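You operate a simulated robot arm through the tools that you are given. There is no shell and no other tool. Be economical: measure what you need, move in short steps, check, and stop when the job is done.

You are at the controls of a simulated robot arm. One attempt, no reset.

## Task
Fetch the green bottle from the small table and stand it on top of the press block. Take the cleaning pad and leave it on the long wooden table. Put the white detergent bottle from the small table in the black produce box. Fetch the looped brush and set it on the draining side. Turn the torque dial on the chest to 3. Take the sink plug and leave it on the long wooden table. Shut the linen drawer. Put one of the folded socks from the long wooden table on the counter. Open the tool drawer. Do these in any order. Set down upright: bottle, cleaning pad.

The check looks at the end state, three seconds after you hand in, the way a careful person would. Anything else that was tipped, shoved, dropped, spilled or broken makes it a failure.

## Robot
A 7-joint arm with a two-finger parallel gripper on a trunk, on a base that drives. Base frame: it is fixed to the floor where the robot stands at the start and does not move with it; the origin is under the middle of the robot, x ahead of it, y to its left, z up; the surface under the hand at the start is at about z = 0.78. Lengths are in m, angles in degrees, forces in N, time in s.
With the tool pointing down near the work surface it reaches from about 0.34 to 0.74 m from the robot's upright axis, wherever it stands. Its first joint turns from -143.0 to 143.0 degrees. Places, roughly: bottle [0.5, 0.25, 0.75]; cleaning pad (10x6x8 cm) [0.5, 0, 0.8]; counter [3.8, -2.1, 0.9]; detergent bottle [1, 0.25, 0.75]; draining side [2.2, -2.1, 0.9]; folded sock (9x3x6 cm) [4.3, 0.3, 0.8]; linen drawer [4.1, 0.1, 0.7]; long wooden table [3.7, 0.4, 0.8]; looped brush (12x5x14 cm) [-0.7, -1.1, 0.5]; press block (10x8x5 cm) [1.1, 0.3, 0.8]; produce box [0.75, 0.25, 0.75]; sink plug (7x7x19 cm) [3.1, -2, 0.9]; tool drawer [0.4, -2, 0.7]; torque dial on the chest [0.6, -2.2, 0.9]. Payload 3 kg.
The TCP is the grasp point between the finger pads, 0.03 m short of the fingertips. In the tool frame z runs along the fingers and y along their closing line. Largest opening 0.094 m; finger width 0.028, thickness 0.01; the body of the gripper, 0.05 by 0.096 m, starts 0.055 m behind the TCP.
Orientation is that of the tool frame in the base frame, as [roll, pitch, yaw] about the fixed x, y, z axes, in that order (R = Rz(yaw) Ry(pitch) Rx(roll)). With the fingers straight down and closing along the base's y, the tool's x points along the base's -x, its y along +y and its z along -z.

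## Interface
- The arm moves only by the tool play_rows. Its argument "motion" is a list of rows, each a list of 7 numbers: the shift along the tool's x, y, z in units of 500 mm (1.0 is 500 mm), then the turn, a rotation vector about the tool's x, y, z in units of 180 degrees (1.0 is 180 degrees), then the finger opening in m, from 0 to 0.094. In form: [[x, y, z, rx, ry, rz, hand], ...]. A call has 1 to 8 rows; each row is the pose to reach, as a shift and turn from the pose commanded when the call began, along the tool's axes at that moment. A call with a number of a shift or a turn outside -1 to 1 is refused whole. Rows are played at 5 a second. More than 0.05 m and 8.6 degrees between two rows, or a gripper value outside its range, and nothing of the call is played. Where a pose cannot be reached the arm comes as near as it can. A force on the tool above 40 N (or 10 N above the force at the start of the call, whichever is more), or a blocked arm, ends the call early, and 0.2 s more pass. Each finger travels about 0.045 m/s and halts on what it meets, pressing with about 42 N; the grip force reading is that of the motor and also rises with nothing between the fingers. The clock runs only during rows and for 0.2 s after the last one: add rows that repeat a pose to give the fingers time. It gives the time, the measured TCP pose, the force on the tool (base axes), the opening and the grip force at its end, in the units of the frame above (readings bear some noise), with the torque about the TCP (base axes, N m) and any sound that the robot's microphone picked up.
- Cameras (640 x 400 px; columns grow to the right, rows downward): "scene" is now at [0.0118, 0.103, 1.7001]; the picture's right is [-0.83, -0.55, 0.00], its down [-0.51, 0.77, -0.38] and it looks along [0.21, -0.32, -0.92] (base axes); focal length 214 px, centre (320, 200). "wrist" rides on the gripper at [0.076, 0.014, -0.102] in the tool frame; the picture's right is [-0.18, 0.98, 0.00], its down [-0.75, -0.14, -0.64] and it looks along [-0.63, -0.12, 0.77] (tool axes); focal length 243 px, centre (320, 200). There is no depth. A picture from a camera that has moved, and an enlarged one, comes with that camera's place and axes in the base frame and with its lens. The place of the scene camera against the robot may be out by one fixed shift of up to 0.012 m in any direction.
- get_image(camera): a new picture of that camera. The clock stands still meanwhile.
- lift_body(by): slides the trunk up (or, below 0, down) by that many m; the arm and the scene camera ride with it, the base frame stays. It gives what a move gives, with no picture.
- base_move(legs): drives the robot by 1 to 6 legs, each [ahead, left, turn to the left] in m, m and degrees, along the robot's own axes; the way and the turn of a leg run together, so that a leg with both is an arc; at most 1.5 m and 180 degrees a leg. The arm and the cameras ride along, it lands a little off, and it stops where it bumps. It gives what a move gives.
- turn_head(pan, tilt): turns the head with the scene camera to pan (to the left, within 143 degrees either way) and tilt (down, from -29 to 69), counted from straight ahead of the robot. It gives what a move gives.
- inspect(camera, box): a new picture of the part [left, top, right, bottom] of that camera's present view, enlarged. The clock stands still meanwhile.
- sign_off(): hands the job in; it is judged then, once.

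Go step by step. Nothing tells you exact positions but the pictures and the camera data: compare them with the known pose of the tool, close in by small moves and look again before you grip or let go. The budget is 217 turns and 198 pictures, counting those below and the enlarged ones. Unless the task says otherwise, let go and move clear before handing in, and close with one line.

The tools are called after ">>>" as a command line: name --pt "numbers of a row" for each row, then --argument value for the rest, lists and objects as JSON in quotes. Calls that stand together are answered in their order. play_rows: Moves the arm, as the interface text tells. Its arguments: {"type":"object","properties":{"motion":{"type":"array","items":{"type":"array","items":{"type":"number"}}}},"required":["motion"]} The other tools are called the same way: lift_body (by) slides the trunk up or down; base_move (legs) drives the base; turn_head (pan, tilt) turns the head that bears the scene camera; get_image (camera) takes a picture; inspect (camera, box) takes an enlarged picture of a part of a camera's view; sign_off () hands the job in.

At the start:

```text
clock: 0.0
ee_pos: [0.515, 0.2791, 1.2425]
orientation: [-179.9, -0.1, -180.0]
wrist_force: [0.2, -0.2, 0.9]
torque: [0.02, 0.0, 0.01]
opening: 0.0938
finger_force: 0.1
trunk travel left (down, up): [-0.175, 0.215]
robot x, y, heading: [0.0001, -0.0042, 0.2]
head pan, tilt: [-56.4, 67.6]
```

scene: 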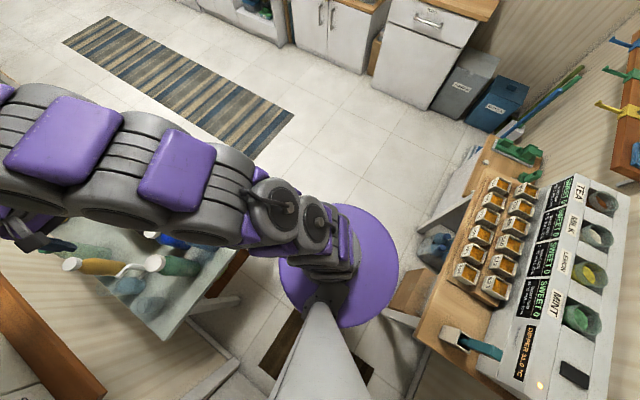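
wrist: 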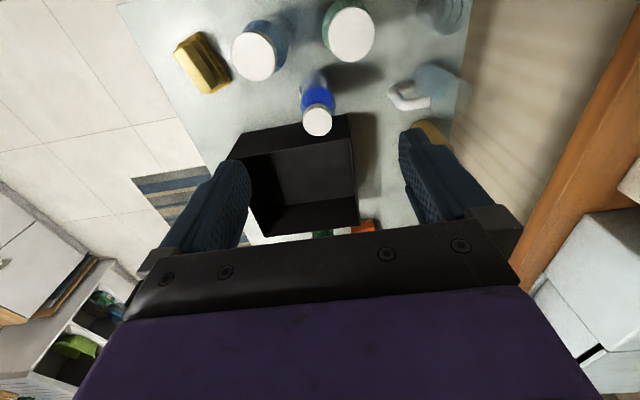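

I see the small table with bottles and a black box under the hand. I'll look around with the head first.

>>> turn_head --pan 20 --tilt 50

>>> get_image --camera "scene"

>>> get_image --camera "wrist"

```text
clock: 1.5
ee_pos: [0.5134, 0.277, 1.2429]
orientation: [-179.9, 0.1, -180.0]
wrist_force: [1.0, 0.5, 0.0]
torque: [-0.01, -0.01, 0.01]
opening: 0.094
finger_force: 0.1
trunk travel left (down, up): [-0.175, 0.215]
robot x, y, heading: [0.0, 0.001, 0.2]
head pan, tilt: [20.0, 50.0]
```

```text
195 pictures are left
camera scene: at [0.0525, 0.1771, 1.7207], right [0.34, -0.94, 0.0], down [-0.72, -0.26, -0.64], along [0.6, 0.22, -0.77], focal length 214 px, centre (320, 200)
```

scene: 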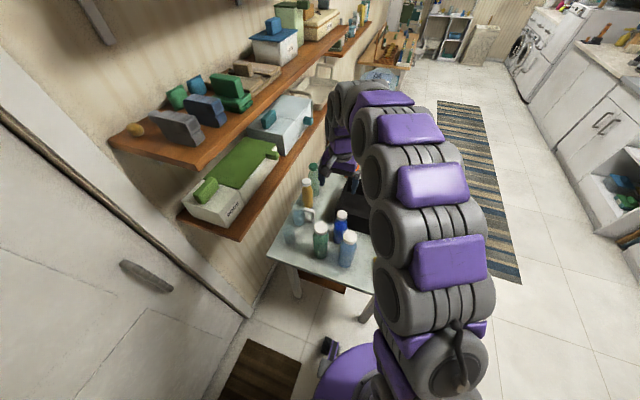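

```text
194 pictures are left
camera wrist: at [0.4368, 0.2924, 1.3449], right [0.18, 0.98, 0.0], down [0.75, -0.14, 0.64], along [0.63, -0.12, -0.77], focal length 243 px, centre (320, 200)
```

wrist: 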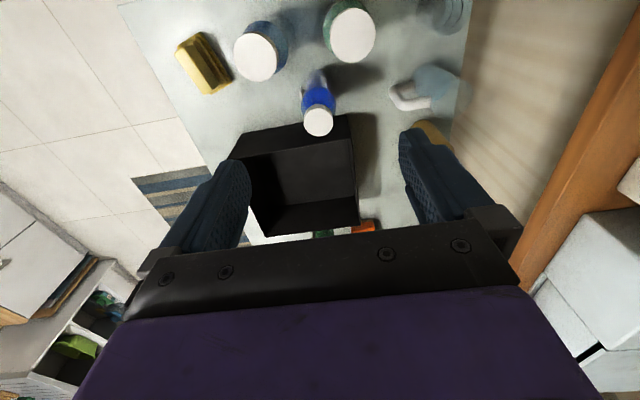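

The small table holds several bottles, a sponge-like pad and a black box. I'll zoom in to tell the items apart.

>>> inspect --camera "scene" --box '[250, 150, 410, 270]'

>>> inspect --camera "wrist" --box '[120, 0, 500, 240]'

>>> turn_head --pan -20 --tilt 25

>>> get_image --camera "scene"

>>> turn_head --pan -75 --tilt 30

>>> get_image --camera "scene"

>>> turn_head --pan -125 --tilt 40

>>> get_image --camera "scene"

```text
3.33 times, centred on (330, 210) of scene
camera zoom: at [0.0525, 0.1771, 1.7207], right [0.34, -0.94, 0.0], down [-0.72, -0.26, -0.64], along [0.6, 0.22, -0.77], focal length 715 px, centre (287, 167)
```

zoom: 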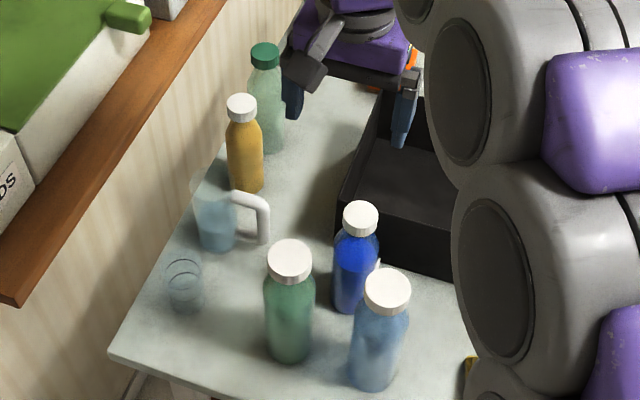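

```text
1.67 times, centred on (310, 120) of wrist
camera zoom: at [0.4368, 0.2924, 1.3449], right [0.18, 0.98, 0.0], down [0.75, -0.14, 0.64], along [0.63, -0.12, -0.77], focal length 404 px, centre (337, 333)
```

zoom: 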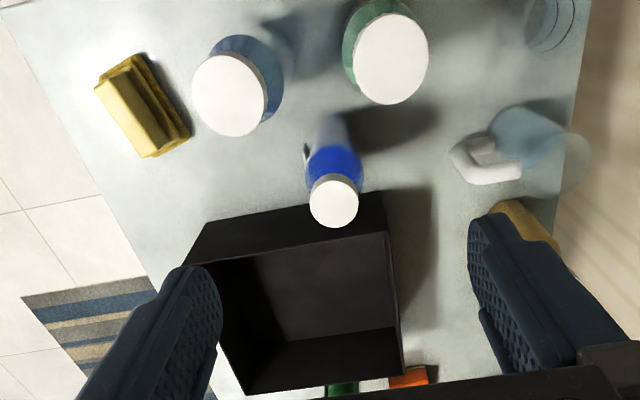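

```text
clock: 2.6
ee_pos: [0.5133, 0.2781, 1.2423]
orientation: [180.0, 0.0, 179.9]
wrist_force: [0.4, 0.4, 0.3]
torque: [0.04, 0.02, 0.02]
opening: 0.0941
finger_force: 0.1
trunk travel left (down, up): [-0.175, 0.215]
robot x, y, heading: [0.0017, -0.0011, -0.0]
head pan, tilt: [-20.0, 25.0]
```

```text
191 pictures are left
camera scene: at [0.0668, 0.1195, 1.7583], right [-0.34, -0.94, 0.0], down [-0.4, 0.14, -0.91], along [0.85, -0.31, -0.42], focal length 214 px, centre (320, 200)
```

scene: 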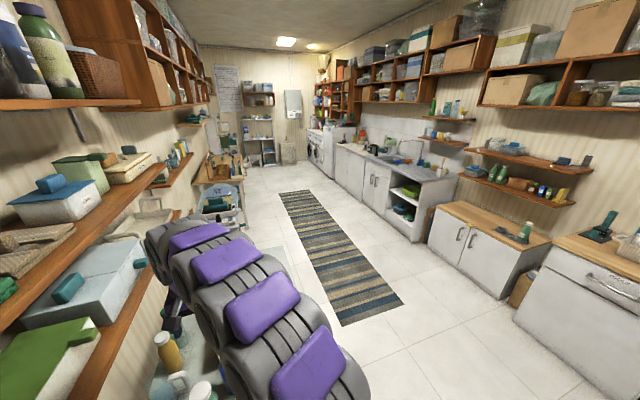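

```text
clock: 3.8
ee_pos: [0.5139, 0.2785, 1.2415]
orientation: [-180.0, 0.0, -180.0]
wrist_force: [0.2, 1.0, 0.3]
torque: [-0.01, 0.03, -0.02]
opening: 0.0941
finger_force: 0.2
trunk travel left (down, up): [-0.175, 0.215]
robot x, y, heading: [-0.0033, 0.0018, 0.3]
head pan, tilt: [-75.0, 30.0]
```

```text
190 pictures are left
camera scene: at [0.0037, 0.0635, 1.7506], right [-0.97, -0.26, 0.0], down [-0.13, 0.48, -0.87], along [0.22, -0.84, -0.5], focal length 214 px, centre (320, 200)
```

scene: 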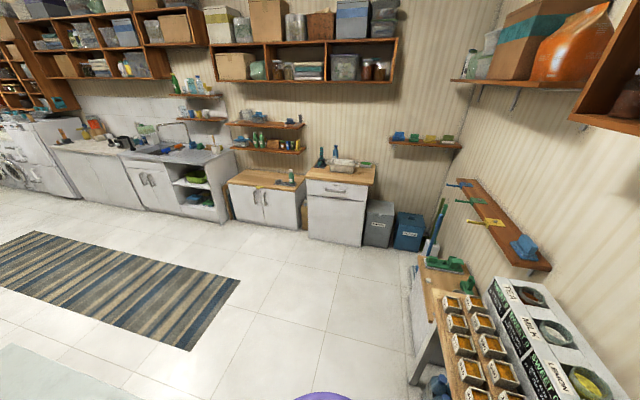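

```text
clock: 5.0
ee_pos: [0.5129, 0.2773, 1.2416]
orientation: [-179.9, -0.1, 180.0]
wrist_force: [0.2, -0.9, 0.7]
torque: [0.01, 0.04, 0.0]
opening: 0.0941
finger_force: 0.1
trunk travel left (down, up): [-0.175, 0.215]
robot x, y, heading: [-0.0014, -0.0046, 0.1]
head pan, tilt: [-125.0, 40.0]
```

```text
189 pictures are left
camera scene: at [-0.0686, 0.0811, 1.7354], right [-0.82, 0.57, 0.0], down [0.37, 0.53, -0.77], along [-0.44, -0.63, -0.64], focal length 214 px, centre (320, 200)
```

scene: 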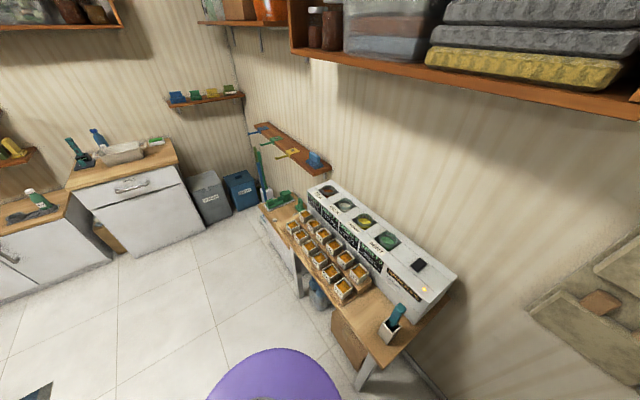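

The green, white-capped bottle is near (0.49, 0.33) and the yellow pad near (0.5, 0.04). I'll swing the arm aside so the head can see the far end of the table.

>>> play_rows --pt "0 -0.1 0 0 0 0 0.094" --pt "0 -0.2 0 0 0 0 0.094" --pt "0 -0.3 0 0 0 0 0.094" --pt "0 -0.4 0 0 0 0 0.094" --pt "0 -0.5 0 0 0 0 0.094" --pt "0 -0.6 0 0 0 0 0.094" --pt "0 -0.7 0 0 0 0 0.094" --pt "0 -0.8 0 0 0 0 0.094"

>>> turn_head --pan 15 --tilt 50

>>> get_image --camera "scene"

```text
clock: 6.8
ee_pos: [0.5108, -0.124, 1.242]
orientation: [179.8, 0.0, 179.9]
wrist_force: [1.2, 0.9, -0.1]
torque: [-0.01, -0.02, 0.0]
opening: 0.094
finger_force: 0.0
trunk travel left (down, up): [-0.175, 0.215]
robot x, y, heading: [-0.0026, -0.0029, -0.1]
head pan, tilt: [-125.0, 40.0]
```

```text
clock: 9.0
ee_pos: [0.5109, -0.1217, 1.2426]
orientation: [179.9, 0.1, 180.0]
wrist_force: [-0.4, -0.5, 0.7]
torque: [0.01, 0.0, 0.0]
opening: 0.094
finger_force: 0.0
trunk travel left (down, up): [-0.175, 0.215]
robot x, y, heading: [0.0051, 0.0006, 0.2]
head pan, tilt: [15.0, 50.0]
```

```text
188 pictures are left
camera scene: at [0.0544, 0.1664, 1.7211], right [0.26, -0.97, 0.0], down [-0.74, -0.2, -0.64], along [0.62, 0.17, -0.77], focal length 214 px, centre (320, 200)
```

scene: 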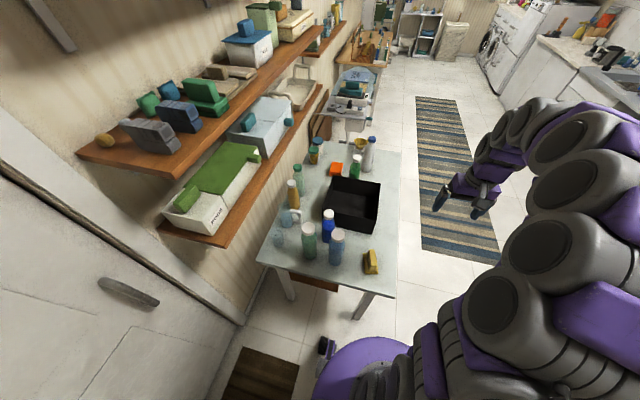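

>>> inspect --camera "scene" --box '[250, 120, 410, 220]'

>>> inspect --camera "scene" --box '[250, 195, 410, 295]'

```text
4.00 times, centred on (330, 170) of scene
camera zoom: at [0.0544, 0.1664, 1.7211], right [0.26, -0.97, 0.0], down [-0.74, -0.2, -0.64], along [0.62, 0.17, -0.77], focal length 858 px, centre (280, 320)
```

zoom: 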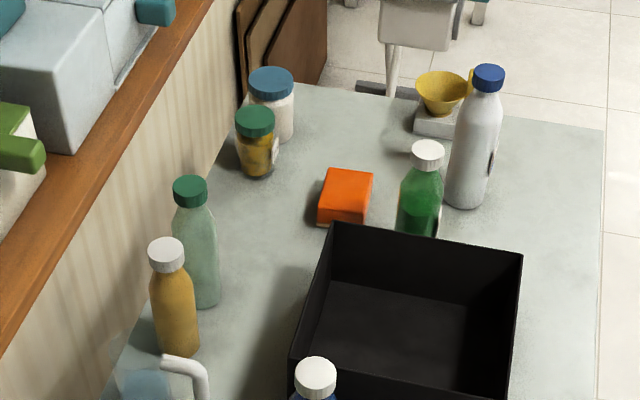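

```text
4.00 times, centred on (330, 245) of scene
camera zoom: at [0.0544, 0.1664, 1.7211], right [0.26, -0.97, 0.0], down [-0.74, -0.2, -0.64], along [0.62, 0.17, -0.77], focal length 858 px, centre (280, 20)
```

zoom: 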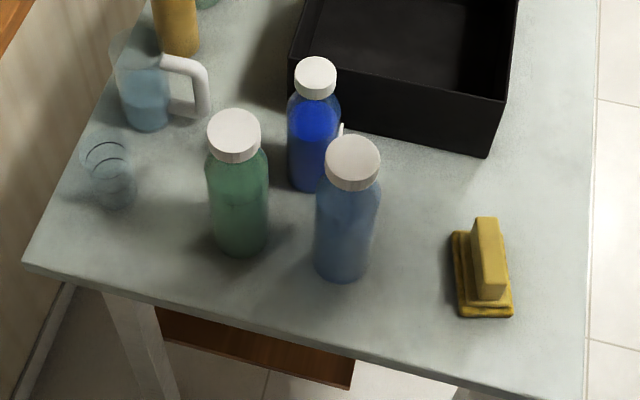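

The press block is the orange one near (1.04, 0.33), the white detergent bottle near (1.16, 0.15), the pad near (0.49, 0.05). I move above the green bottle at (0.49, 0.33).

>>> play_rows --pt "0 0.1 0 0 0 0 0.094" --pt "0 0.2 0 0 0 0 0.094" --pt "0 0.3 0 0 0 0 0.094" --pt "0 0.4 0 0 0 0 0.094" --pt "0 0.5 0 0 0 0 0.094" --pt "0 0.6 0 0 0 0 0.094" --pt "0 0.7 0 0 0 0 0.094" --pt "0 0.8 0 0 0 0 0.094"

>>> play_rows --pt "0.02 0.09 0.08 0 0 0 0.094" --pt "0.04 0.11 0.16 0 0 0 0.094" --pt "0.04 0.11 0.24 0 0 0 0.094"

>>> get_image --camera "wrist"

>>> get_image --camera "scene"

```text
clock: 10.8
ee_pos: [0.5124, 0.2799, 1.2404]
orientation: [-179.9, 0.0, 179.9]
wrist_force: [-0.2, 0.4, 0.0]
torque: [0.01, -0.02, 0.02]
opening: 0.0943
finger_force: 0.1
trunk travel left (down, up): [-0.175, 0.215]
robot x, y, heading: [-0.0008, -0.0014, 0.3]
head pan, tilt: [15.0, 50.0]
```

```text
refused: row 1 steps farther than a row can; nothing moved
```

```text
185 pictures are left
camera wrist: at [0.4365, 0.2948, 1.3438], right [0.18, 0.98, 0.0], down [0.75, -0.14, 0.64], along [0.63, -0.12, -0.77], focal length 243 px, centre (320, 200)
```

wrist: 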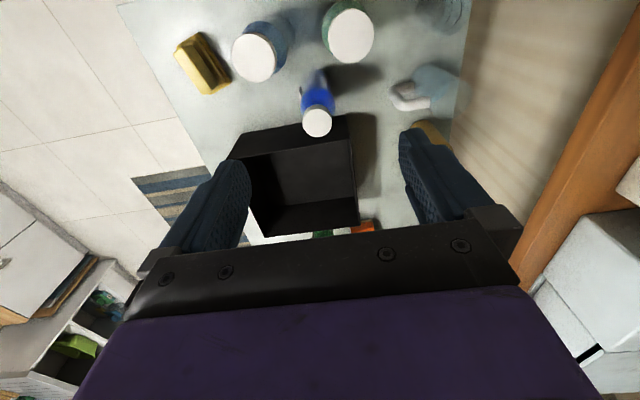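

```text
184 pictures are left
camera scene: at [0.0554, 0.1743, 1.7204], right [0.26, -0.97, 0.0], down [-0.74, -0.2, -0.64], along [0.62, 0.16, -0.77], focal length 214 px, centre (320, 200)
```

scene: 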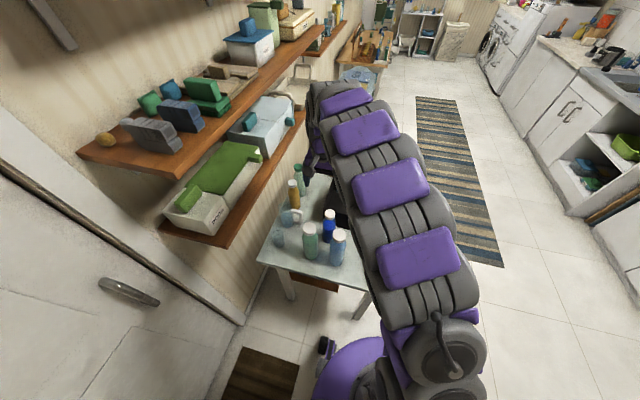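

>>> play_rows --pt "0.02 0.06 0.06 0 0 0 0.094" --pt "0.06 0.09 0.13 0 0 0 0.094" --pt "0.06 0.09 0.22 0 0 0 0.094" --pt "0.06 0.09 0.3 0 0 0 0.094"

>>> get_image --camera "wrist"

>>> inspect --camera "scene" --box '[250, 190, 410, 290]'

```text
clock: 11.8
ee_pos: [0.4835, 0.3237, 1.0945]
orientation: [179.9, 0.1, -180.0]
wrist_force: [-0.7, -1.2, 0.1]
torque: [0.0, 0.01, 0.03]
opening: 0.094
finger_force: 0.1
trunk travel left (down, up): [-0.175, 0.215]
robot x, y, heading: [-0.0024, -0.0006, 0.2]
head pan, tilt: [15.0, 50.0]
```

```text
183 pictures are left
camera wrist: at [0.4067, 0.337, 1.196], right [0.18, 0.98, 0.0], down [0.75, -0.14, 0.64], along [0.63, -0.12, -0.77], focal length 243 px, centre (320, 200)
```

wrist: 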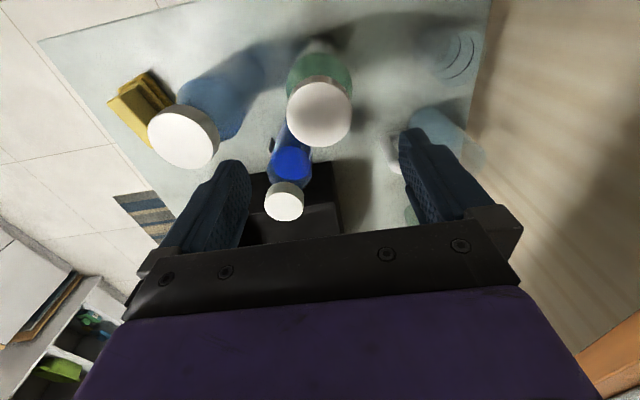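

```text
4.00 times, centred on (330, 240) of scene
camera zoom: at [0.0548, 0.1723, 1.7205], right [0.26, -0.97, 0.0], down [-0.74, -0.2, -0.64], along [0.62, 0.16, -0.77], focal length 858 px, centre (280, 40)
```

zoom: 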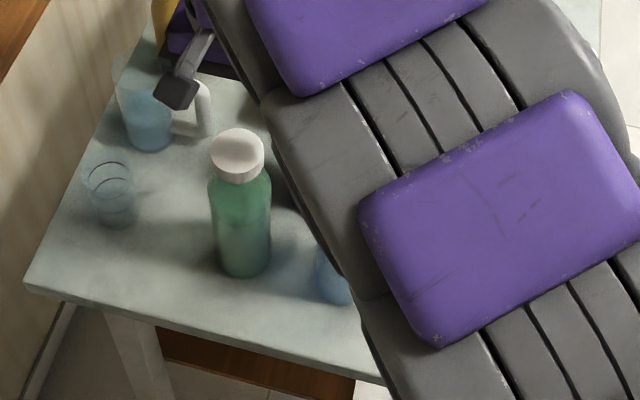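

The bottle's cap top is at about (0.478, 0.323, 1.0); I go down to grip the cap and neck.

>>> play_rows --pt "0.01 0 0.09 0 0 0 0.094" --pt "0.01 0 0.18 0 0 0 0.094" --pt "0.01 0 0.255 0 0 0 0.094" --pt "0.01 0 0.255 0 0 0 0.094"

>>> get_image --camera "wrist"

>>> inspect --camera "scene" --box '[250, 190, 410, 290]'

```text
clock: 12.8
ee_pos: [0.4766, 0.3231, 0.9657]
orientation: [180.0, 0.0, 180.0]
wrist_force: [-0.3, 0.1, 0.5]
torque: [0.0, -0.05, -0.03]
opening: 0.0942
finger_force: 0.0
trunk travel left (down, up): [-0.175, 0.215]
robot x, y, heading: [-0.0005, -0.0012, -0.1]
head pan, tilt: [15.0, 50.0]
```

```text
181 pictures are left
camera wrist: at [0.4006, 0.337, 1.0688], right [0.18, 0.98, 0.0], down [0.75, -0.14, 0.64], along [0.63, -0.12, -0.77], focal length 243 px, centre (320, 200)
```

wrist: 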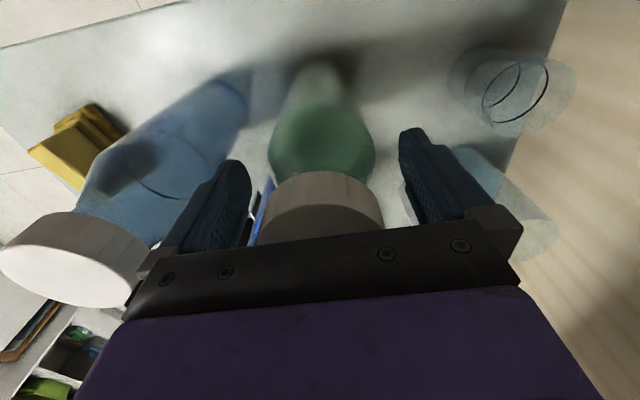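

```text
4.00 times, centred on (330, 240) of scene
camera zoom: at [0.0543, 0.1721, 1.7206], right [0.26, -0.97, 0.0], down [-0.74, -0.2, -0.64], along [0.62, 0.16, -0.77], focal length 858 px, centre (280, 40)
```

zoom: 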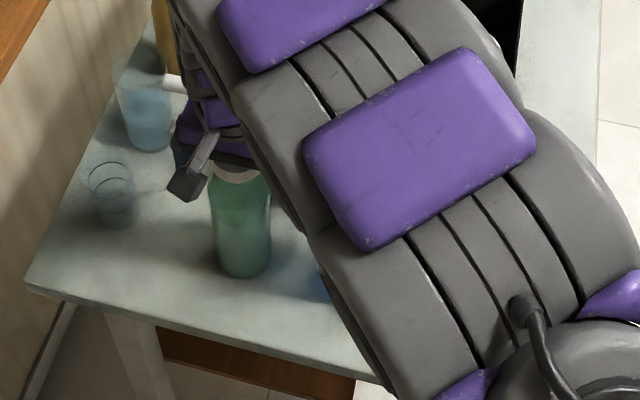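

>>> play_rows --pt "0 0 0 0 0 0 0.06" --pt "0 0 0 0 0 0 0.03" --pt "0 0 0 0 0 0 0.03" --pt "0 0 0 0 0 0 0.03" --pt "0 0 0 0 0 0 0.03"

>>> play_rows --pt "0 0 -0.04 0 0 0 0.03" --pt "0 0 -0.12 0 0 0 0.03" --pt "0 0 -0.2 0 0 0 0.03" --pt "0 0 -0.28 0 0 0 0.03" --pt "0 0 -0.36 0 0 0 0.03" --pt "0 0 -0.42 0 0 0 0.03"

>>> get_image --camera "wrist"

>>> get_image --camera "scene"

```text
clock: 14.0
ee_pos: [0.4775, 0.3219, 0.9663]
orientation: [-180.0, 0.0, -180.0]
wrist_force: [-0.4, 1.7, 1.5]
torque: [0.03, -0.12, 0.03]
opening: 0.0655
finger_force: 42.0
trunk travel left (down, up): [-0.175, 0.215]
robot x, y, heading: [-0.0002, 0.0007, -0.0]
head pan, tilt: [15.0, 50.0]
```

```text
clock: 15.4
ee_pos: [0.4772, 0.3222, 1.1735]
orientation: [179.9, 0.0, -179.9]
wrist_force: [1.0, -0.9, -5.5]
torque: [0.0, 0.0, 0.0]
opening: 0.0657
finger_force: 42.1
trunk travel left (down, up): [-0.175, 0.215]
robot x, y, heading: [-0.0034, 0.001, 0.0]
head pan, tilt: [15.0, 50.0]
```

```text
179 pictures are left
camera wrist: at [0.4016, 0.3375, 1.2766], right [0.18, 0.98, 0.0], down [0.75, -0.14, 0.64], along [0.63, -0.12, -0.77], focal length 243 px, centre (320, 200)
```

wrist: 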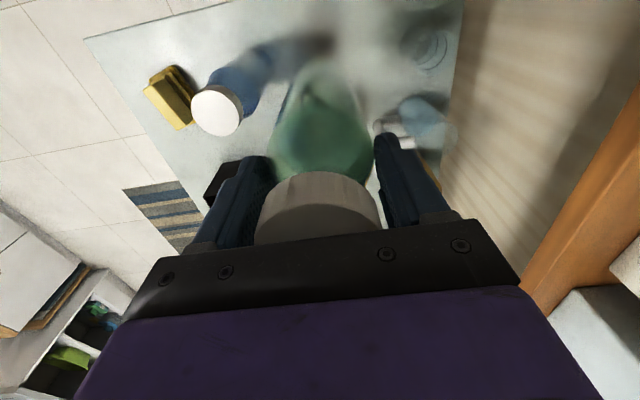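

```text
178 pictures are left
camera scene: at [0.0545, 0.1714, 1.7206], right [0.26, -0.97, 0.0], down [-0.74, -0.2, -0.64], along [0.62, 0.16, -0.77], focal length 214 px, centre (320, 200)
```

scene: 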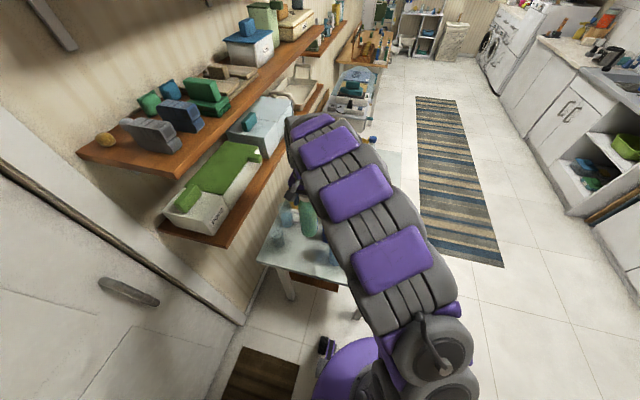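

The bottle is held. I raise the trunk for clearance and drive to the corridor side of the table.

>>> lift_body --by 0.12

>>> base_move --legs '[[0, -0.6, 0], [1.06, 0, 0], [0, 0, 90]]'

>>> turn_head --pan 0 --tilt 60

>>> get_image --camera "scene"

>>> get_image --camera "wrist"

```text
clock: 16.9
ee_pos: [0.4786, 0.3228, 1.2934]
orientation: [180.0, 0.1, 180.0]
wrist_force: [-0.1, 0.0, -4.8]
torque: [0.01, 0.01, 0.01]
opening: 0.0659
finger_force: 41.7
trunk travel left (down, up): [-0.295, 0.095]
robot x, y, heading: [-0.0001, 0.0003, 0.2]
head pan, tilt: [15.0, 50.0]
```

```text
clock: 29.0
ee_pos: [0.7172, -0.1079, 1.2934]
orientation: [179.9, 0.0, -91.5]
wrist_force: [0.2, 0.4, -4.9]
torque: [-0.01, -0.03, 0.01]
opening: 0.0657
finger_force: 42.2
trunk travel left (down, up): [-0.295, 0.095]
robot x, y, heading: [1.0245, -0.5974, 88.4]
head pan, tilt: [15.0, 50.0]
```

```text
clock: 29.7
ee_pos: [0.7191, -0.1092, 1.2945]
orientation: [179.8, 0.1, -91.6]
wrist_force: [0.2, 0.0, -4.1]
torque: [-0.02, -0.03, 0.01]
opening: 0.0656
finger_force: 42.2
trunk travel left (down, up): [-0.295, 0.095]
robot x, y, heading: [1.028, -0.5958, 88.7]
head pan, tilt: [0.0, 60.0]
```

```text
177 pictures are left
camera scene: at [0.8894, -0.5434, 1.8281], right [1.0, -0.03, 0.0], down [-0.02, -0.87, -0.5], along [0.02, 0.5, -0.87], focal length 214 px, centre (320, 200)
```

scene: 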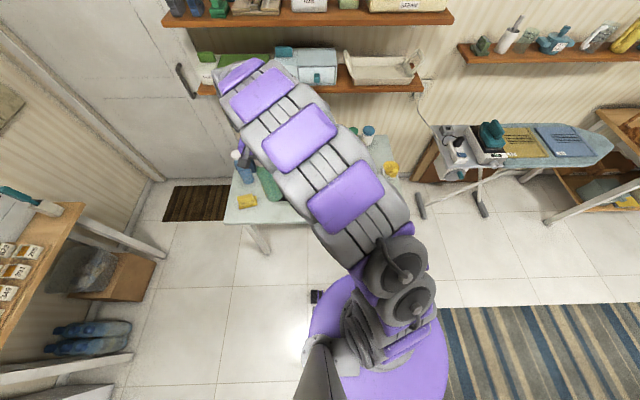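

```text
176 pictures are left
camera wrist: at [0.7026, -0.186, 1.3971], right [-0.98, 0.21, 0.0], down [0.16, 0.75, 0.64], along [0.13, 0.63, -0.77], focal length 243 px, centre (320, 200)
```

wrist: 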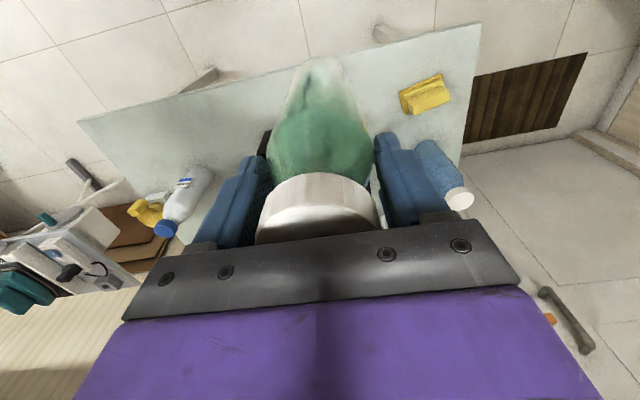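

>>> base_move --legs '[[0.25, 0, 0]]'

>>> get_image --camera "scene"

```text
clock: 31.6
ee_pos: [0.7247, 0.1408, 1.2945]
orientation: [179.9, 0.1, -91.4]
wrist_force: [0.8, 0.4, -4.2]
torque: [0.01, 0.0, -0.01]
opening: 0.0655
finger_force: 42.0
trunk travel left (down, up): [-0.295, 0.095]
robot x, y, heading: [1.0369, -0.3433, 88.6]
head pan, tilt: [0.0, 60.0]
```

```text
175 pictures are left
camera scene: at [0.8957, -0.2925, 1.828], right [1.0, -0.02, 0.0], down [-0.02, -0.87, -0.5], along [0.01, 0.5, -0.87], focal length 214 px, centre (320, 200)
```

scene: 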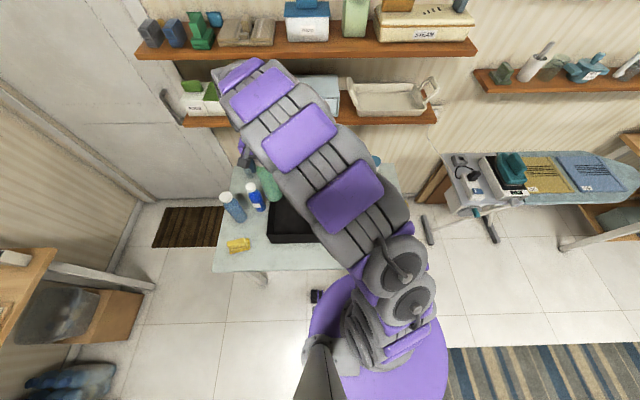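

>>> play_rows --pt "0 -0.09 0 0 0 0 0.03" --pt "0 -0.18 0 0 0 0 0.03" --pt "0 -0.27 0 0 0 0 0.03" --pt "0 -0.36 0 0 0 0 0.03" --pt "0 -0.45 0 0 0 0 0.03" --pt "0 -0.54 0 0 0 0 0.03" --pt "0 -0.61 0 0 0 0 0.03"

>>> get_image --camera "wrist"

>>> get_image --camera "scene"

```text
clock: 33.1
ee_pos: [1.0387, 0.1315, 1.2941]
orientation: [179.7, 0.1, -91.4]
wrist_force: [-0.7, -0.3, -5.1]
torque: [-0.04, -0.02, 0.01]
opening: 0.0655
finger_force: 42.1
trunk travel left (down, up): [-0.295, 0.095]
robot x, y, heading: [1.0359, -0.3448, 88.7]
head pan, tilt: [0.0, 60.0]
```

```text
174 pictures are left
camera wrist: at [1.023, 0.0556, 1.3969], right [-0.98, 0.21, 0.01], down [0.16, 0.75, 0.64], along [0.13, 0.63, -0.77], focal length 243 px, centre (320, 200)
```

wrist: 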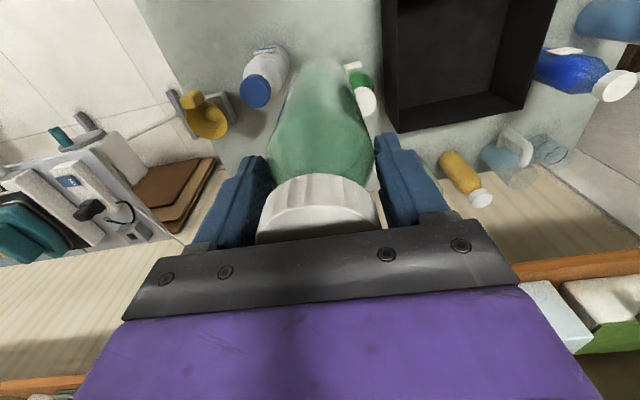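

```text
173 pictures are left
camera scene: at [0.9033, -0.294, 1.8286], right [1.0, -0.02, 0.0], down [-0.02, -0.87, -0.5], along [0.01, 0.5, -0.87], focal length 214 px, centre (320, 200)
```

scene: 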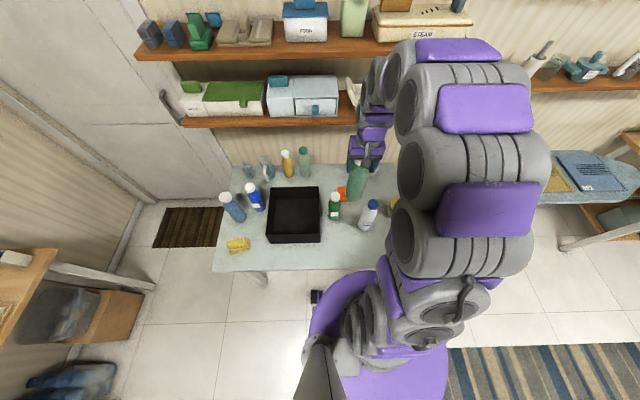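

>>> inspect --camera "scene" --box '[260, 140, 420, 260]'

```text
3.33 times, centred on (340, 200) of scene
camera zoom: at [0.9033, -0.294, 1.8286], right [1.0, -0.02, 0.0], down [-0.02, -0.87, -0.5], along [0.01, 0.5, -0.87], focal length 715 px, centre (253, 200)
```

zoom: 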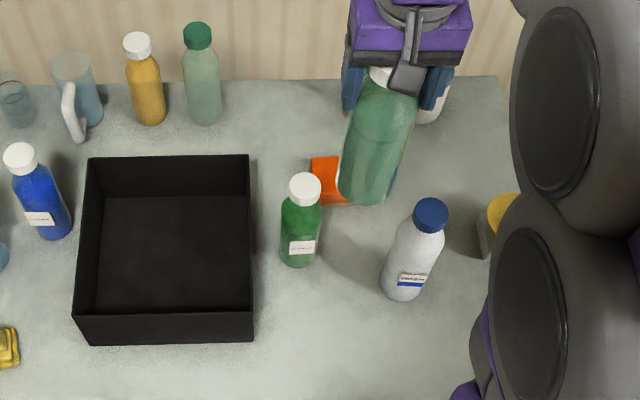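

I shift the bottle aside to see the block fully.

>>> play_rows --pt "0 -0.09 0 0 0 0 0.03" --pt "0 -0.18 0 0 0 0 0.03" --pt "0 -0.24 0 0 0 0 0.03"

>>> inspect --camera "scene" --box '[300, 160, 400, 240]'

>>> get_image --camera "wrist"

```text
clock: 34.0
ee_pos: [1.1599, 0.127, 1.2913]
orientation: [179.5, 0.1, -91.4]
wrist_force: [1.3, 0.2, -4.3]
torque: [-0.03, 0.02, -0.01]
opening: 0.0655
finger_force: 42.1
trunk travel left (down, up): [-0.295, 0.095]
robot x, y, heading: [1.0358, -0.3452, 88.7]
head pan, tilt: [0.0, 60.0]
```

```text
5.00 times, centred on (350, 200) of scene
camera zoom: at [0.9075, -0.294, 1.8289], right [1.0, -0.02, 0.0], down [-0.02, -0.87, -0.5], along [0.01, 0.5, -0.87], focal length 1072 px, centre (170, 200)
```

zoom: 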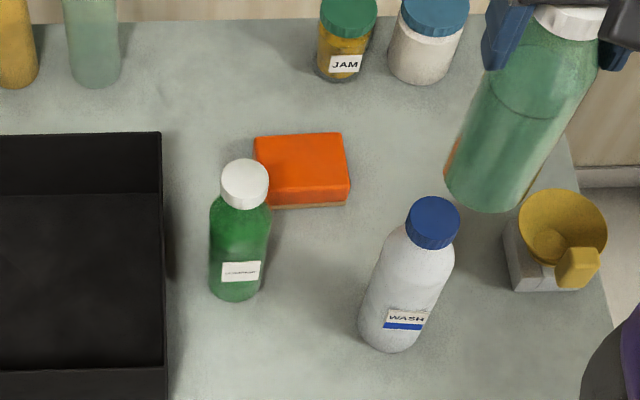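

```text
170 pictures are left
camera wrist: at [1.1449, 0.0508, 1.3936], right [-0.98, 0.21, 0.01], down [0.17, 0.75, 0.64], along [0.13, 0.63, -0.77], focal length 243 px, centre (320, 200)
```

wrist: 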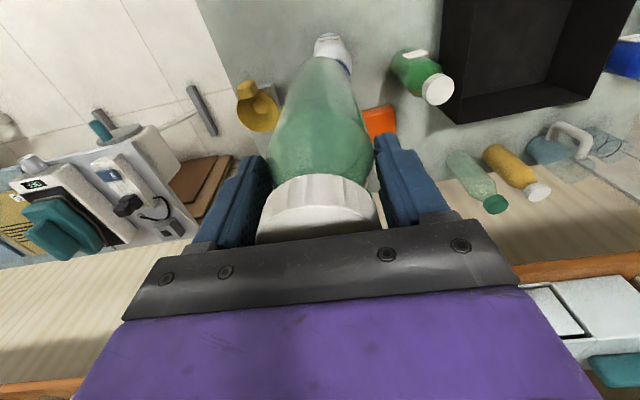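

>>> play_rows --pt "0 -0.08 0 0 0 0 0.03" --pt "0.04 -0.14 -0.02 0 0 0 0.03"

>>> get_image --camera "wrist"

```text
clock: 34.5
ee_pos: [1.2275, 0.1019, 1.3015]
orientation: [179.6, 0.2, -91.5]
wrist_force: [0.5, -1.0, -5.0]
torque: [-0.04, 0.02, -0.01]
opening: 0.0655
finger_force: 42.3
trunk travel left (down, up): [-0.295, 0.095]
robot x, y, heading: [1.0337, -0.3458, 88.7]
head pan, tilt: [0.0, 60.0]
```

```text
169 pictures are left
camera wrist: at [1.2114, 0.0256, 1.404], right [-0.98, 0.21, 0.01], down [0.16, 0.75, 0.64], along [0.13, 0.63, -0.77], focal length 243 px, centre (320, 200)
```

wrist: 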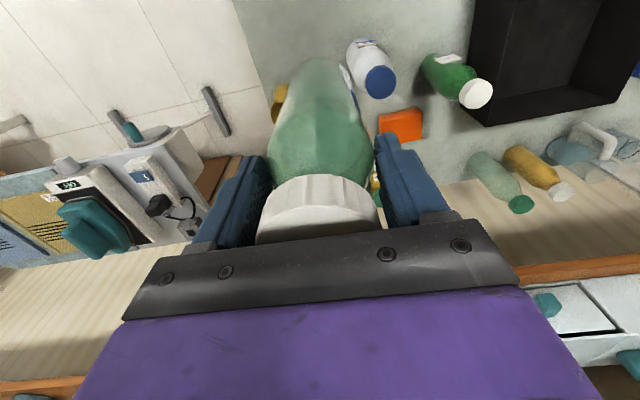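

>>> inspect --camera "wrist" --box '[330, 30, 510, 150]'

```text
3.33 times, centred on (420, 90) of wrist
camera zoom: at [1.2114, 0.0256, 1.404], right [-0.98, 0.21, 0.01], down [0.16, 0.75, 0.64], along [0.13, 0.63, -0.77], focal length 809 px, centre (-13, 567)
```

zoom: 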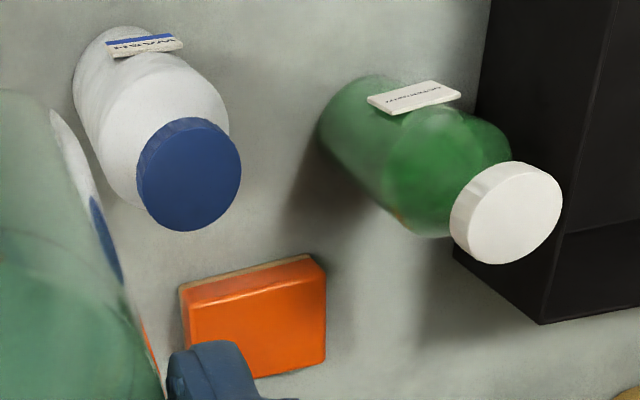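

The block top is centred near (1.063, 0.318). I carry the bottle above it.

>>> play_rows --pt "0 0.09 0 0 0 0 0.03" --pt "0 0.18 0 0 0 0 0.03" --pt "0 0.27 0 0 0 0 0.03" --pt "0 0.339 0 0 0 0 0.03" --pt "-0.09 0.339 0 0 0 0 0.03" --pt "-0.18 0.339 0 0 0 0 0.03" --pt "-0.27 0.339 0 0 0 0 0.03" --pt "-0.36 0.339 0 0 0 0 0.03"

>>> play_rows --pt "-0.063 0 0.06 0 0 0 0.03" --pt "-0.063 0 0.14 0 0 0 0.03" --pt "-0.063 0 0.23 0 0 0 0.03" --pt "-0.063 0 0.32 0 0 0 0.03" --pt "-0.063 0 0.4 0 0 0 0.03" --pt "-0.063 0 0.45 0 0 0 0.03" --pt "-0.063 0 0.49 0 0 0 0.03"

>>> get_image --camera "wrist"

>>> inspect --camera "scene" --box '[300, 130, 400, 210]'

```text
clock: 36.4
ee_pos: [1.0577, 0.2939, 1.3019]
orientation: [179.8, 0.2, -91.4]
wrist_force: [0.3, -0.9, -5.5]
torque: [0.02, 0.01, 0.0]
opening: 0.0657
finger_force: 42.1
trunk travel left (down, up): [-0.295, 0.095]
robot x, y, heading: [1.0339, -0.3465, 88.5]
head pan, tilt: [0.0, 60.0]
```

```text
clock: 38.0
ee_pos: [1.0571, 0.3229, 1.0594]
orientation: [179.7, 0.1, -91.4]
wrist_force: [0.2, 0.1, -5.2]
torque: [-0.02, 0.03, 0.01]
opening: 0.0657
finger_force: 42.1
trunk travel left (down, up): [-0.295, 0.095]
robot x, y, heading: [1.0359, -0.3472, 89.0]
head pan, tilt: [0.0, 60.0]
```

```text
167 pictures are left
camera wrist: at [1.0413, 0.2472, 1.1621], right [-0.98, 0.21, 0.0], down [0.16, 0.75, 0.64], along [0.13, 0.63, -0.77], focal length 243 px, centre (320, 200)
```

wrist: 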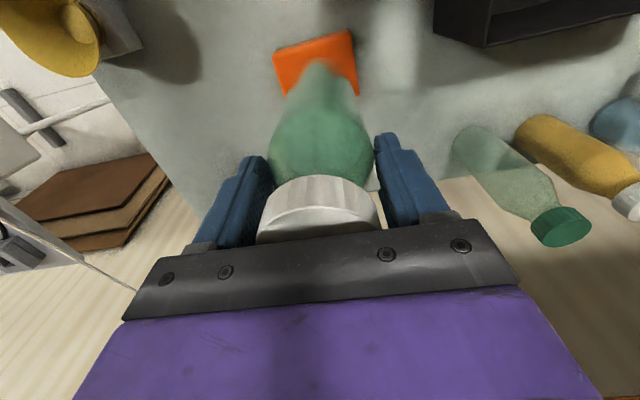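

```text
5.00 times, centred on (350, 170) of scene
camera zoom: at [0.9004, -0.2904, 1.8283], right [1.0, -0.02, 0.0], down [-0.02, -0.87, -0.5], along [0.01, 0.5, -0.87], focal length 1072 px, centre (170, 350)
```

zoom: 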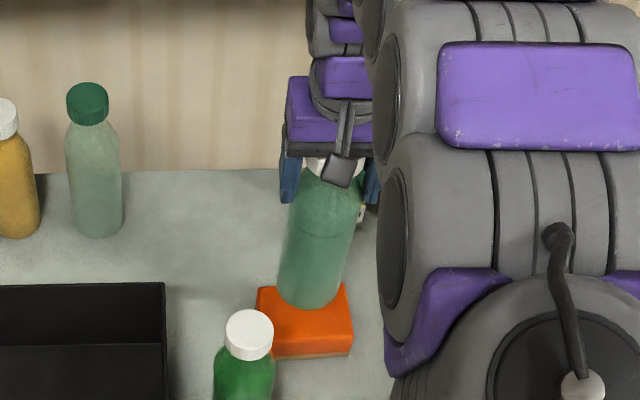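

>>> play_rows --pt "0.015 0.004 0.03 0 0 0 0.03" --pt "0.015 0.004 0.06 0 0 0 0.03" --pt "0.015 0.004 0.076 0 0 0 0.03" --pt "0.015 0.004 0.076 0 0 0 0.03"

>>> inspect --camera "scene" --box '[300, 130, 400, 210]'

```text
clock: 39.0
ee_pos: [1.0551, 0.3152, 1.0218]
orientation: [179.7, 0.0, -91.4]
wrist_force: [-0.4, -0.7, -5.7]
torque: [-0.05, -0.03, 0.04]
opening: 0.0651
finger_force: 42.0
trunk travel left (down, up): [-0.295, 0.095]
robot x, y, heading: [1.0334, -0.3445, 88.6]
head pan, tilt: [0.0, 60.0]
```

```text
5.00 times, centred on (350, 170) of scene
camera zoom: at [0.9002, -0.2913, 1.8284], right [1.0, -0.02, 0.0], down [-0.02, -0.87, -0.5], along [0.01, 0.5, -0.87], focal length 1072 px, centre (170, 350)
```

zoom: 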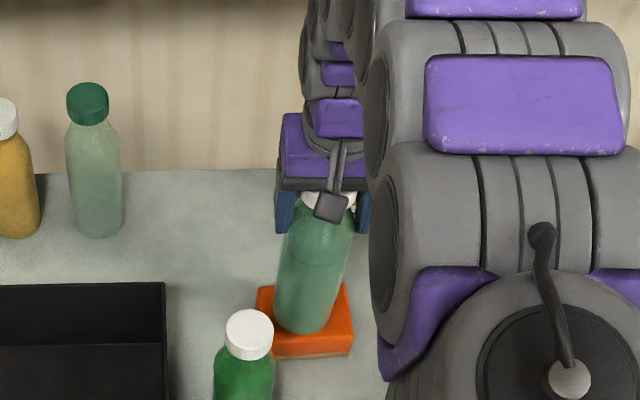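

>>> play_rows --pt "-0.01 0 0.004 0 0 0 0.03" --pt "-0.01 0 0.008 0 0 0 0.03" --pt "-0.01 0 0.012 0 0 0 0.03" --pt "-0.01 0 0.012 0 0 0 0.03"

>>> inspect --camera "scene" --box '[300, 130, 400, 210]'

```text
clock: 40.0
ee_pos: [1.0541, 0.3209, 1.015]
orientation: [179.6, 0.1, -91.4]
wrist_force: [-0.3, -0.3, -5.0]
torque: [0.0, -0.02, -0.04]
opening: 0.0658
finger_force: 41.7
trunk travel left (down, up): [-0.295, 0.095]
robot x, y, heading: [1.032, -0.3455, 88.6]
head pan, tilt: [0.0, 60.0]
```

```text
5.00 times, centred on (350, 170) of scene
camera zoom: at [0.9002, -0.2913, 1.8284], right [1.0, -0.02, 0.0], down [-0.02, -0.87, -0.5], along [0.01, 0.5, -0.87], focal length 1072 px, centre (170, 350)
```

zoom: 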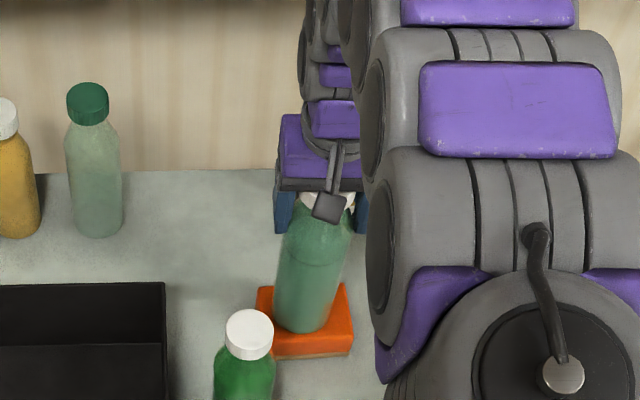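

Still hanging (no load on the block yet). I lower in tiny steps until contact.

>>> play_rows --pt "-0.004 0 0.004 0 0 0 0.03" --pt "-0.004 0 0.008 0 0 0 0.03" --pt "-0.004 0 0.008 0 0 0 0.03"

>>> play_rows --pt "0 0 0.003 0 0 0 0.03" --pt "0 0 0.006 0 0 0 0.03" --pt "0 0 0.006 0 0 0 0.03"

```text
clock: 40.8
ee_pos: [1.0542, 0.3224, 1.0114]
orientation: [179.7, 0.1, -91.5]
wrist_force: [0.5, -0.7, -5.3]
torque: [-0.05, -0.02, 0.0]
opening: 0.0656
finger_force: 42.3
trunk travel left (down, up): [-0.295, 0.095]
robot x, y, heading: [1.0311, -0.3466, 88.5]
head pan, tilt: [0.0, 60.0]
```

```text
clock: 41.5
ee_pos: [1.0543, 0.3221, 1.0098]
orientation: [179.8, 0.4, -91.4]
wrist_force: [-0.9, -2.3, 24.2]
torque: [-0.7, -0.52, -0.02]
opening: 0.0655
finger_force: 42.6
trunk travel left (down, up): [-0.295, 0.095]
robot x, y, heading: [1.037, -0.344, 88.7]
head pan, tilt: [0.0, 60.0]
```

>>> play_rows --pt "0 0 -0.003 0 0 0 0.03" --pt "0 0 -0.003 0 0 0 0.08" --pt "0 0 -0.003 0 0 0 0.094" --pt "0 0 -0.003 0 0 0 0.094" --pt "0 0 -0.003 0 0 0 0.094"

>>> play_rows --pt "0 0 -0.06 0 0 0 0.094" --pt "0 0 -0.15 0 0 0 0.094" --pt "0 0 -0.24 0 0 0 0.094" --pt "0 0 -0.33 0 0 0 0.094" --pt "0.06 0 -0.36 0 0 0 0.094" --pt "0.15 0 -0.36 0 0 0 0.094" --pt "0.24 0 -0.36 0 0 0 0.094" --pt "0.33 0 -0.36 0 0 0 0.094"

>>> inspect --camera "scene" --box '[260, 140, 420, 260]'

>>> get_image --camera "wrist"

```text
clock: 42.8
ee_pos: [1.0537, 0.3216, 1.0095]
orientation: [179.7, 0.1, -91.5]
wrist_force: [0.5, 0.1, 0.1]
torque: [0.01, 0.01, 0.0]
opening: 0.0941
finger_force: 0.0
trunk travel left (down, up): [-0.295, 0.095]
robot x, y, heading: [1.0356, -0.3457, 88.6]
head pan, tilt: [0.0, 60.0]
```

```text
clock: 44.5
ee_pos: [1.0532, 0.1536, 1.1907]
orientation: [179.7, 0.2, -91.4]
wrist_force: [0.0, 1.0, 0.5]
torque: [-0.04, 0.0, 0.02]
opening: 0.094
finger_force: 0.1
trunk travel left (down, up): [-0.295, 0.095]
robot x, y, heading: [1.0358, -0.3472, 88.6]
head pan, tilt: [0.0, 60.0]
```

```text
3.33 times, centred on (340, 200) of scene
camera zoom: at [0.9002, -0.2969, 1.8285], right [1.0, -0.02, 0.0], down [-0.02, -0.87, -0.5], along [0.01, 0.5, -0.87], focal length 715 px, centre (253, 200)
```

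zoom: 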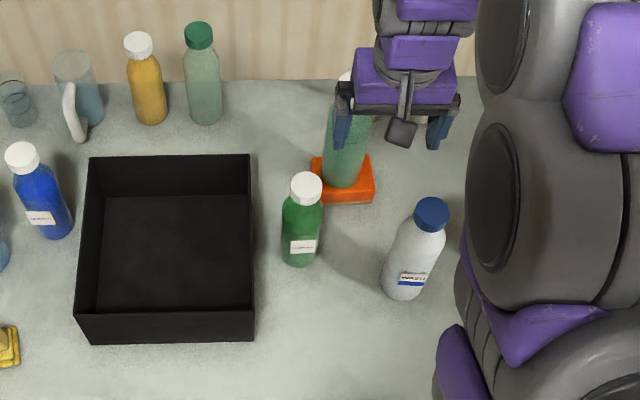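

```text
162 pictures are left
camera wrist: at [1.0381, 0.0774, 1.2925], right [-0.98, 0.21, 0.01], down [0.16, 0.75, 0.64], along [0.13, 0.63, -0.77], focal length 243 px, centre (320, 200)
```

wrist: 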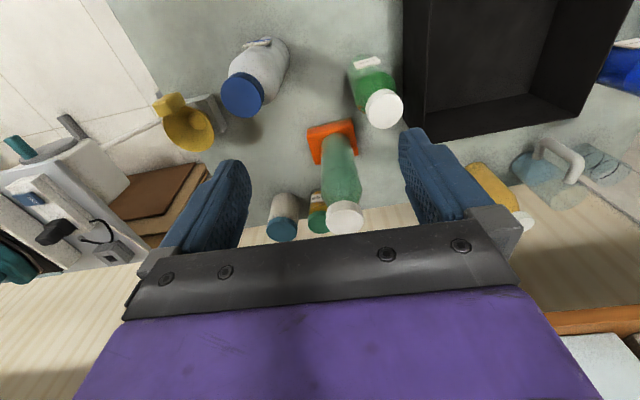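

The green bottle stands on the block. The white detergent's cap is about (1.136, 0.141, 1.02); I move above it.

>>> play_rows --pt "0.021 -0.08 0 0 0 0 0.094" --pt "0.021 -0.166 0 0 0 0 0.094" --pt "0.021 -0.166 0.06 0 0 0 0.094" --pt "0.021 -0.166 0.14 0 0 0 0.094"

>>> get_image --camera "wrist"

```text
clock: 45.5
ee_pos: [1.1321, 0.1449, 1.1195]
orientation: [179.8, 0.0, -91.4]
wrist_force: [-0.3, 0.3, -0.4]
torque: [0.05, 0.0, 0.0]
opening: 0.0943
finger_force: 0.0
trunk travel left (down, up): [-0.295, 0.095]
robot x, y, heading: [1.0291, -0.3432, 88.6]
head pan, tilt: [0.0, 60.0]
```

```text
161 pictures are left
camera wrist: at [1.1175, 0.0686, 1.2213], right [-0.98, 0.21, 0.0], down [0.16, 0.75, 0.64], along [0.13, 0.63, -0.77], focal length 243 px, centre (320, 200)
```

wrist: 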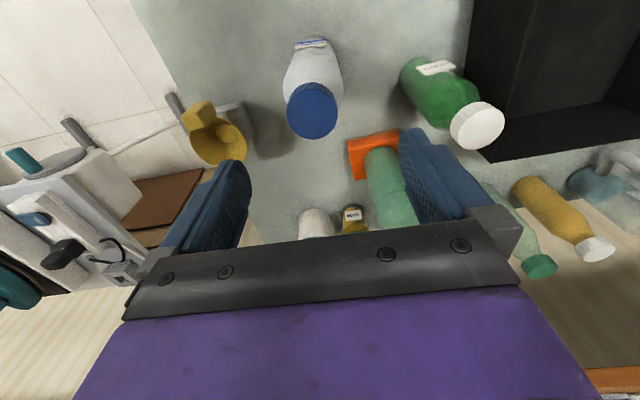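

>>> play_rows --pt "0.01 -0.011 0.08 0 0 0 0.094" --pt "0.01 -0.011 0.17 0 0 0 0.094" --pt "0.01 -0.011 0.262 0 0 0 0.094" --pt "0.01 -0.011 0.262 0 0 0 0.094"

>>> get_image --camera "wrist"

```text
clock: 46.5
ee_pos: [1.1378, 0.1382, 0.9893]
orientation: [179.7, 0.3, -91.4]
wrist_force: [1.1, 1.3, -0.2]
torque: [0.01, 0.01, -0.02]
opening: 0.094
finger_force: 0.0
trunk travel left (down, up): [-0.295, 0.095]
robot x, y, heading: [1.0327, -0.3434, 88.7]
head pan, tilt: [0.0, 60.0]
```

```text
160 pictures are left
camera wrist: at [1.1221, 0.0618, 1.0911], right [-0.98, 0.21, 0.01], down [0.16, 0.75, 0.64], along [0.13, 0.63, -0.76], focal length 243 px, centre (320, 200)
```

wrist: 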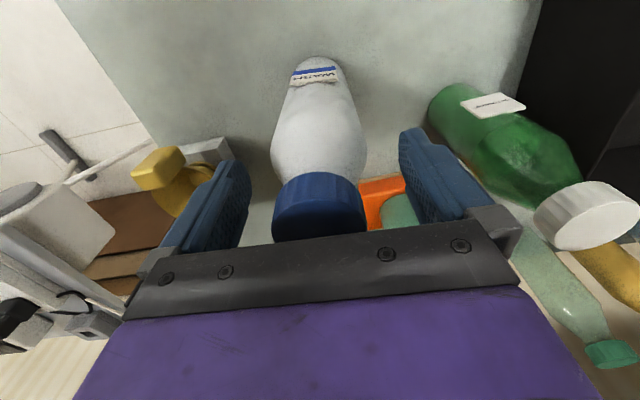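

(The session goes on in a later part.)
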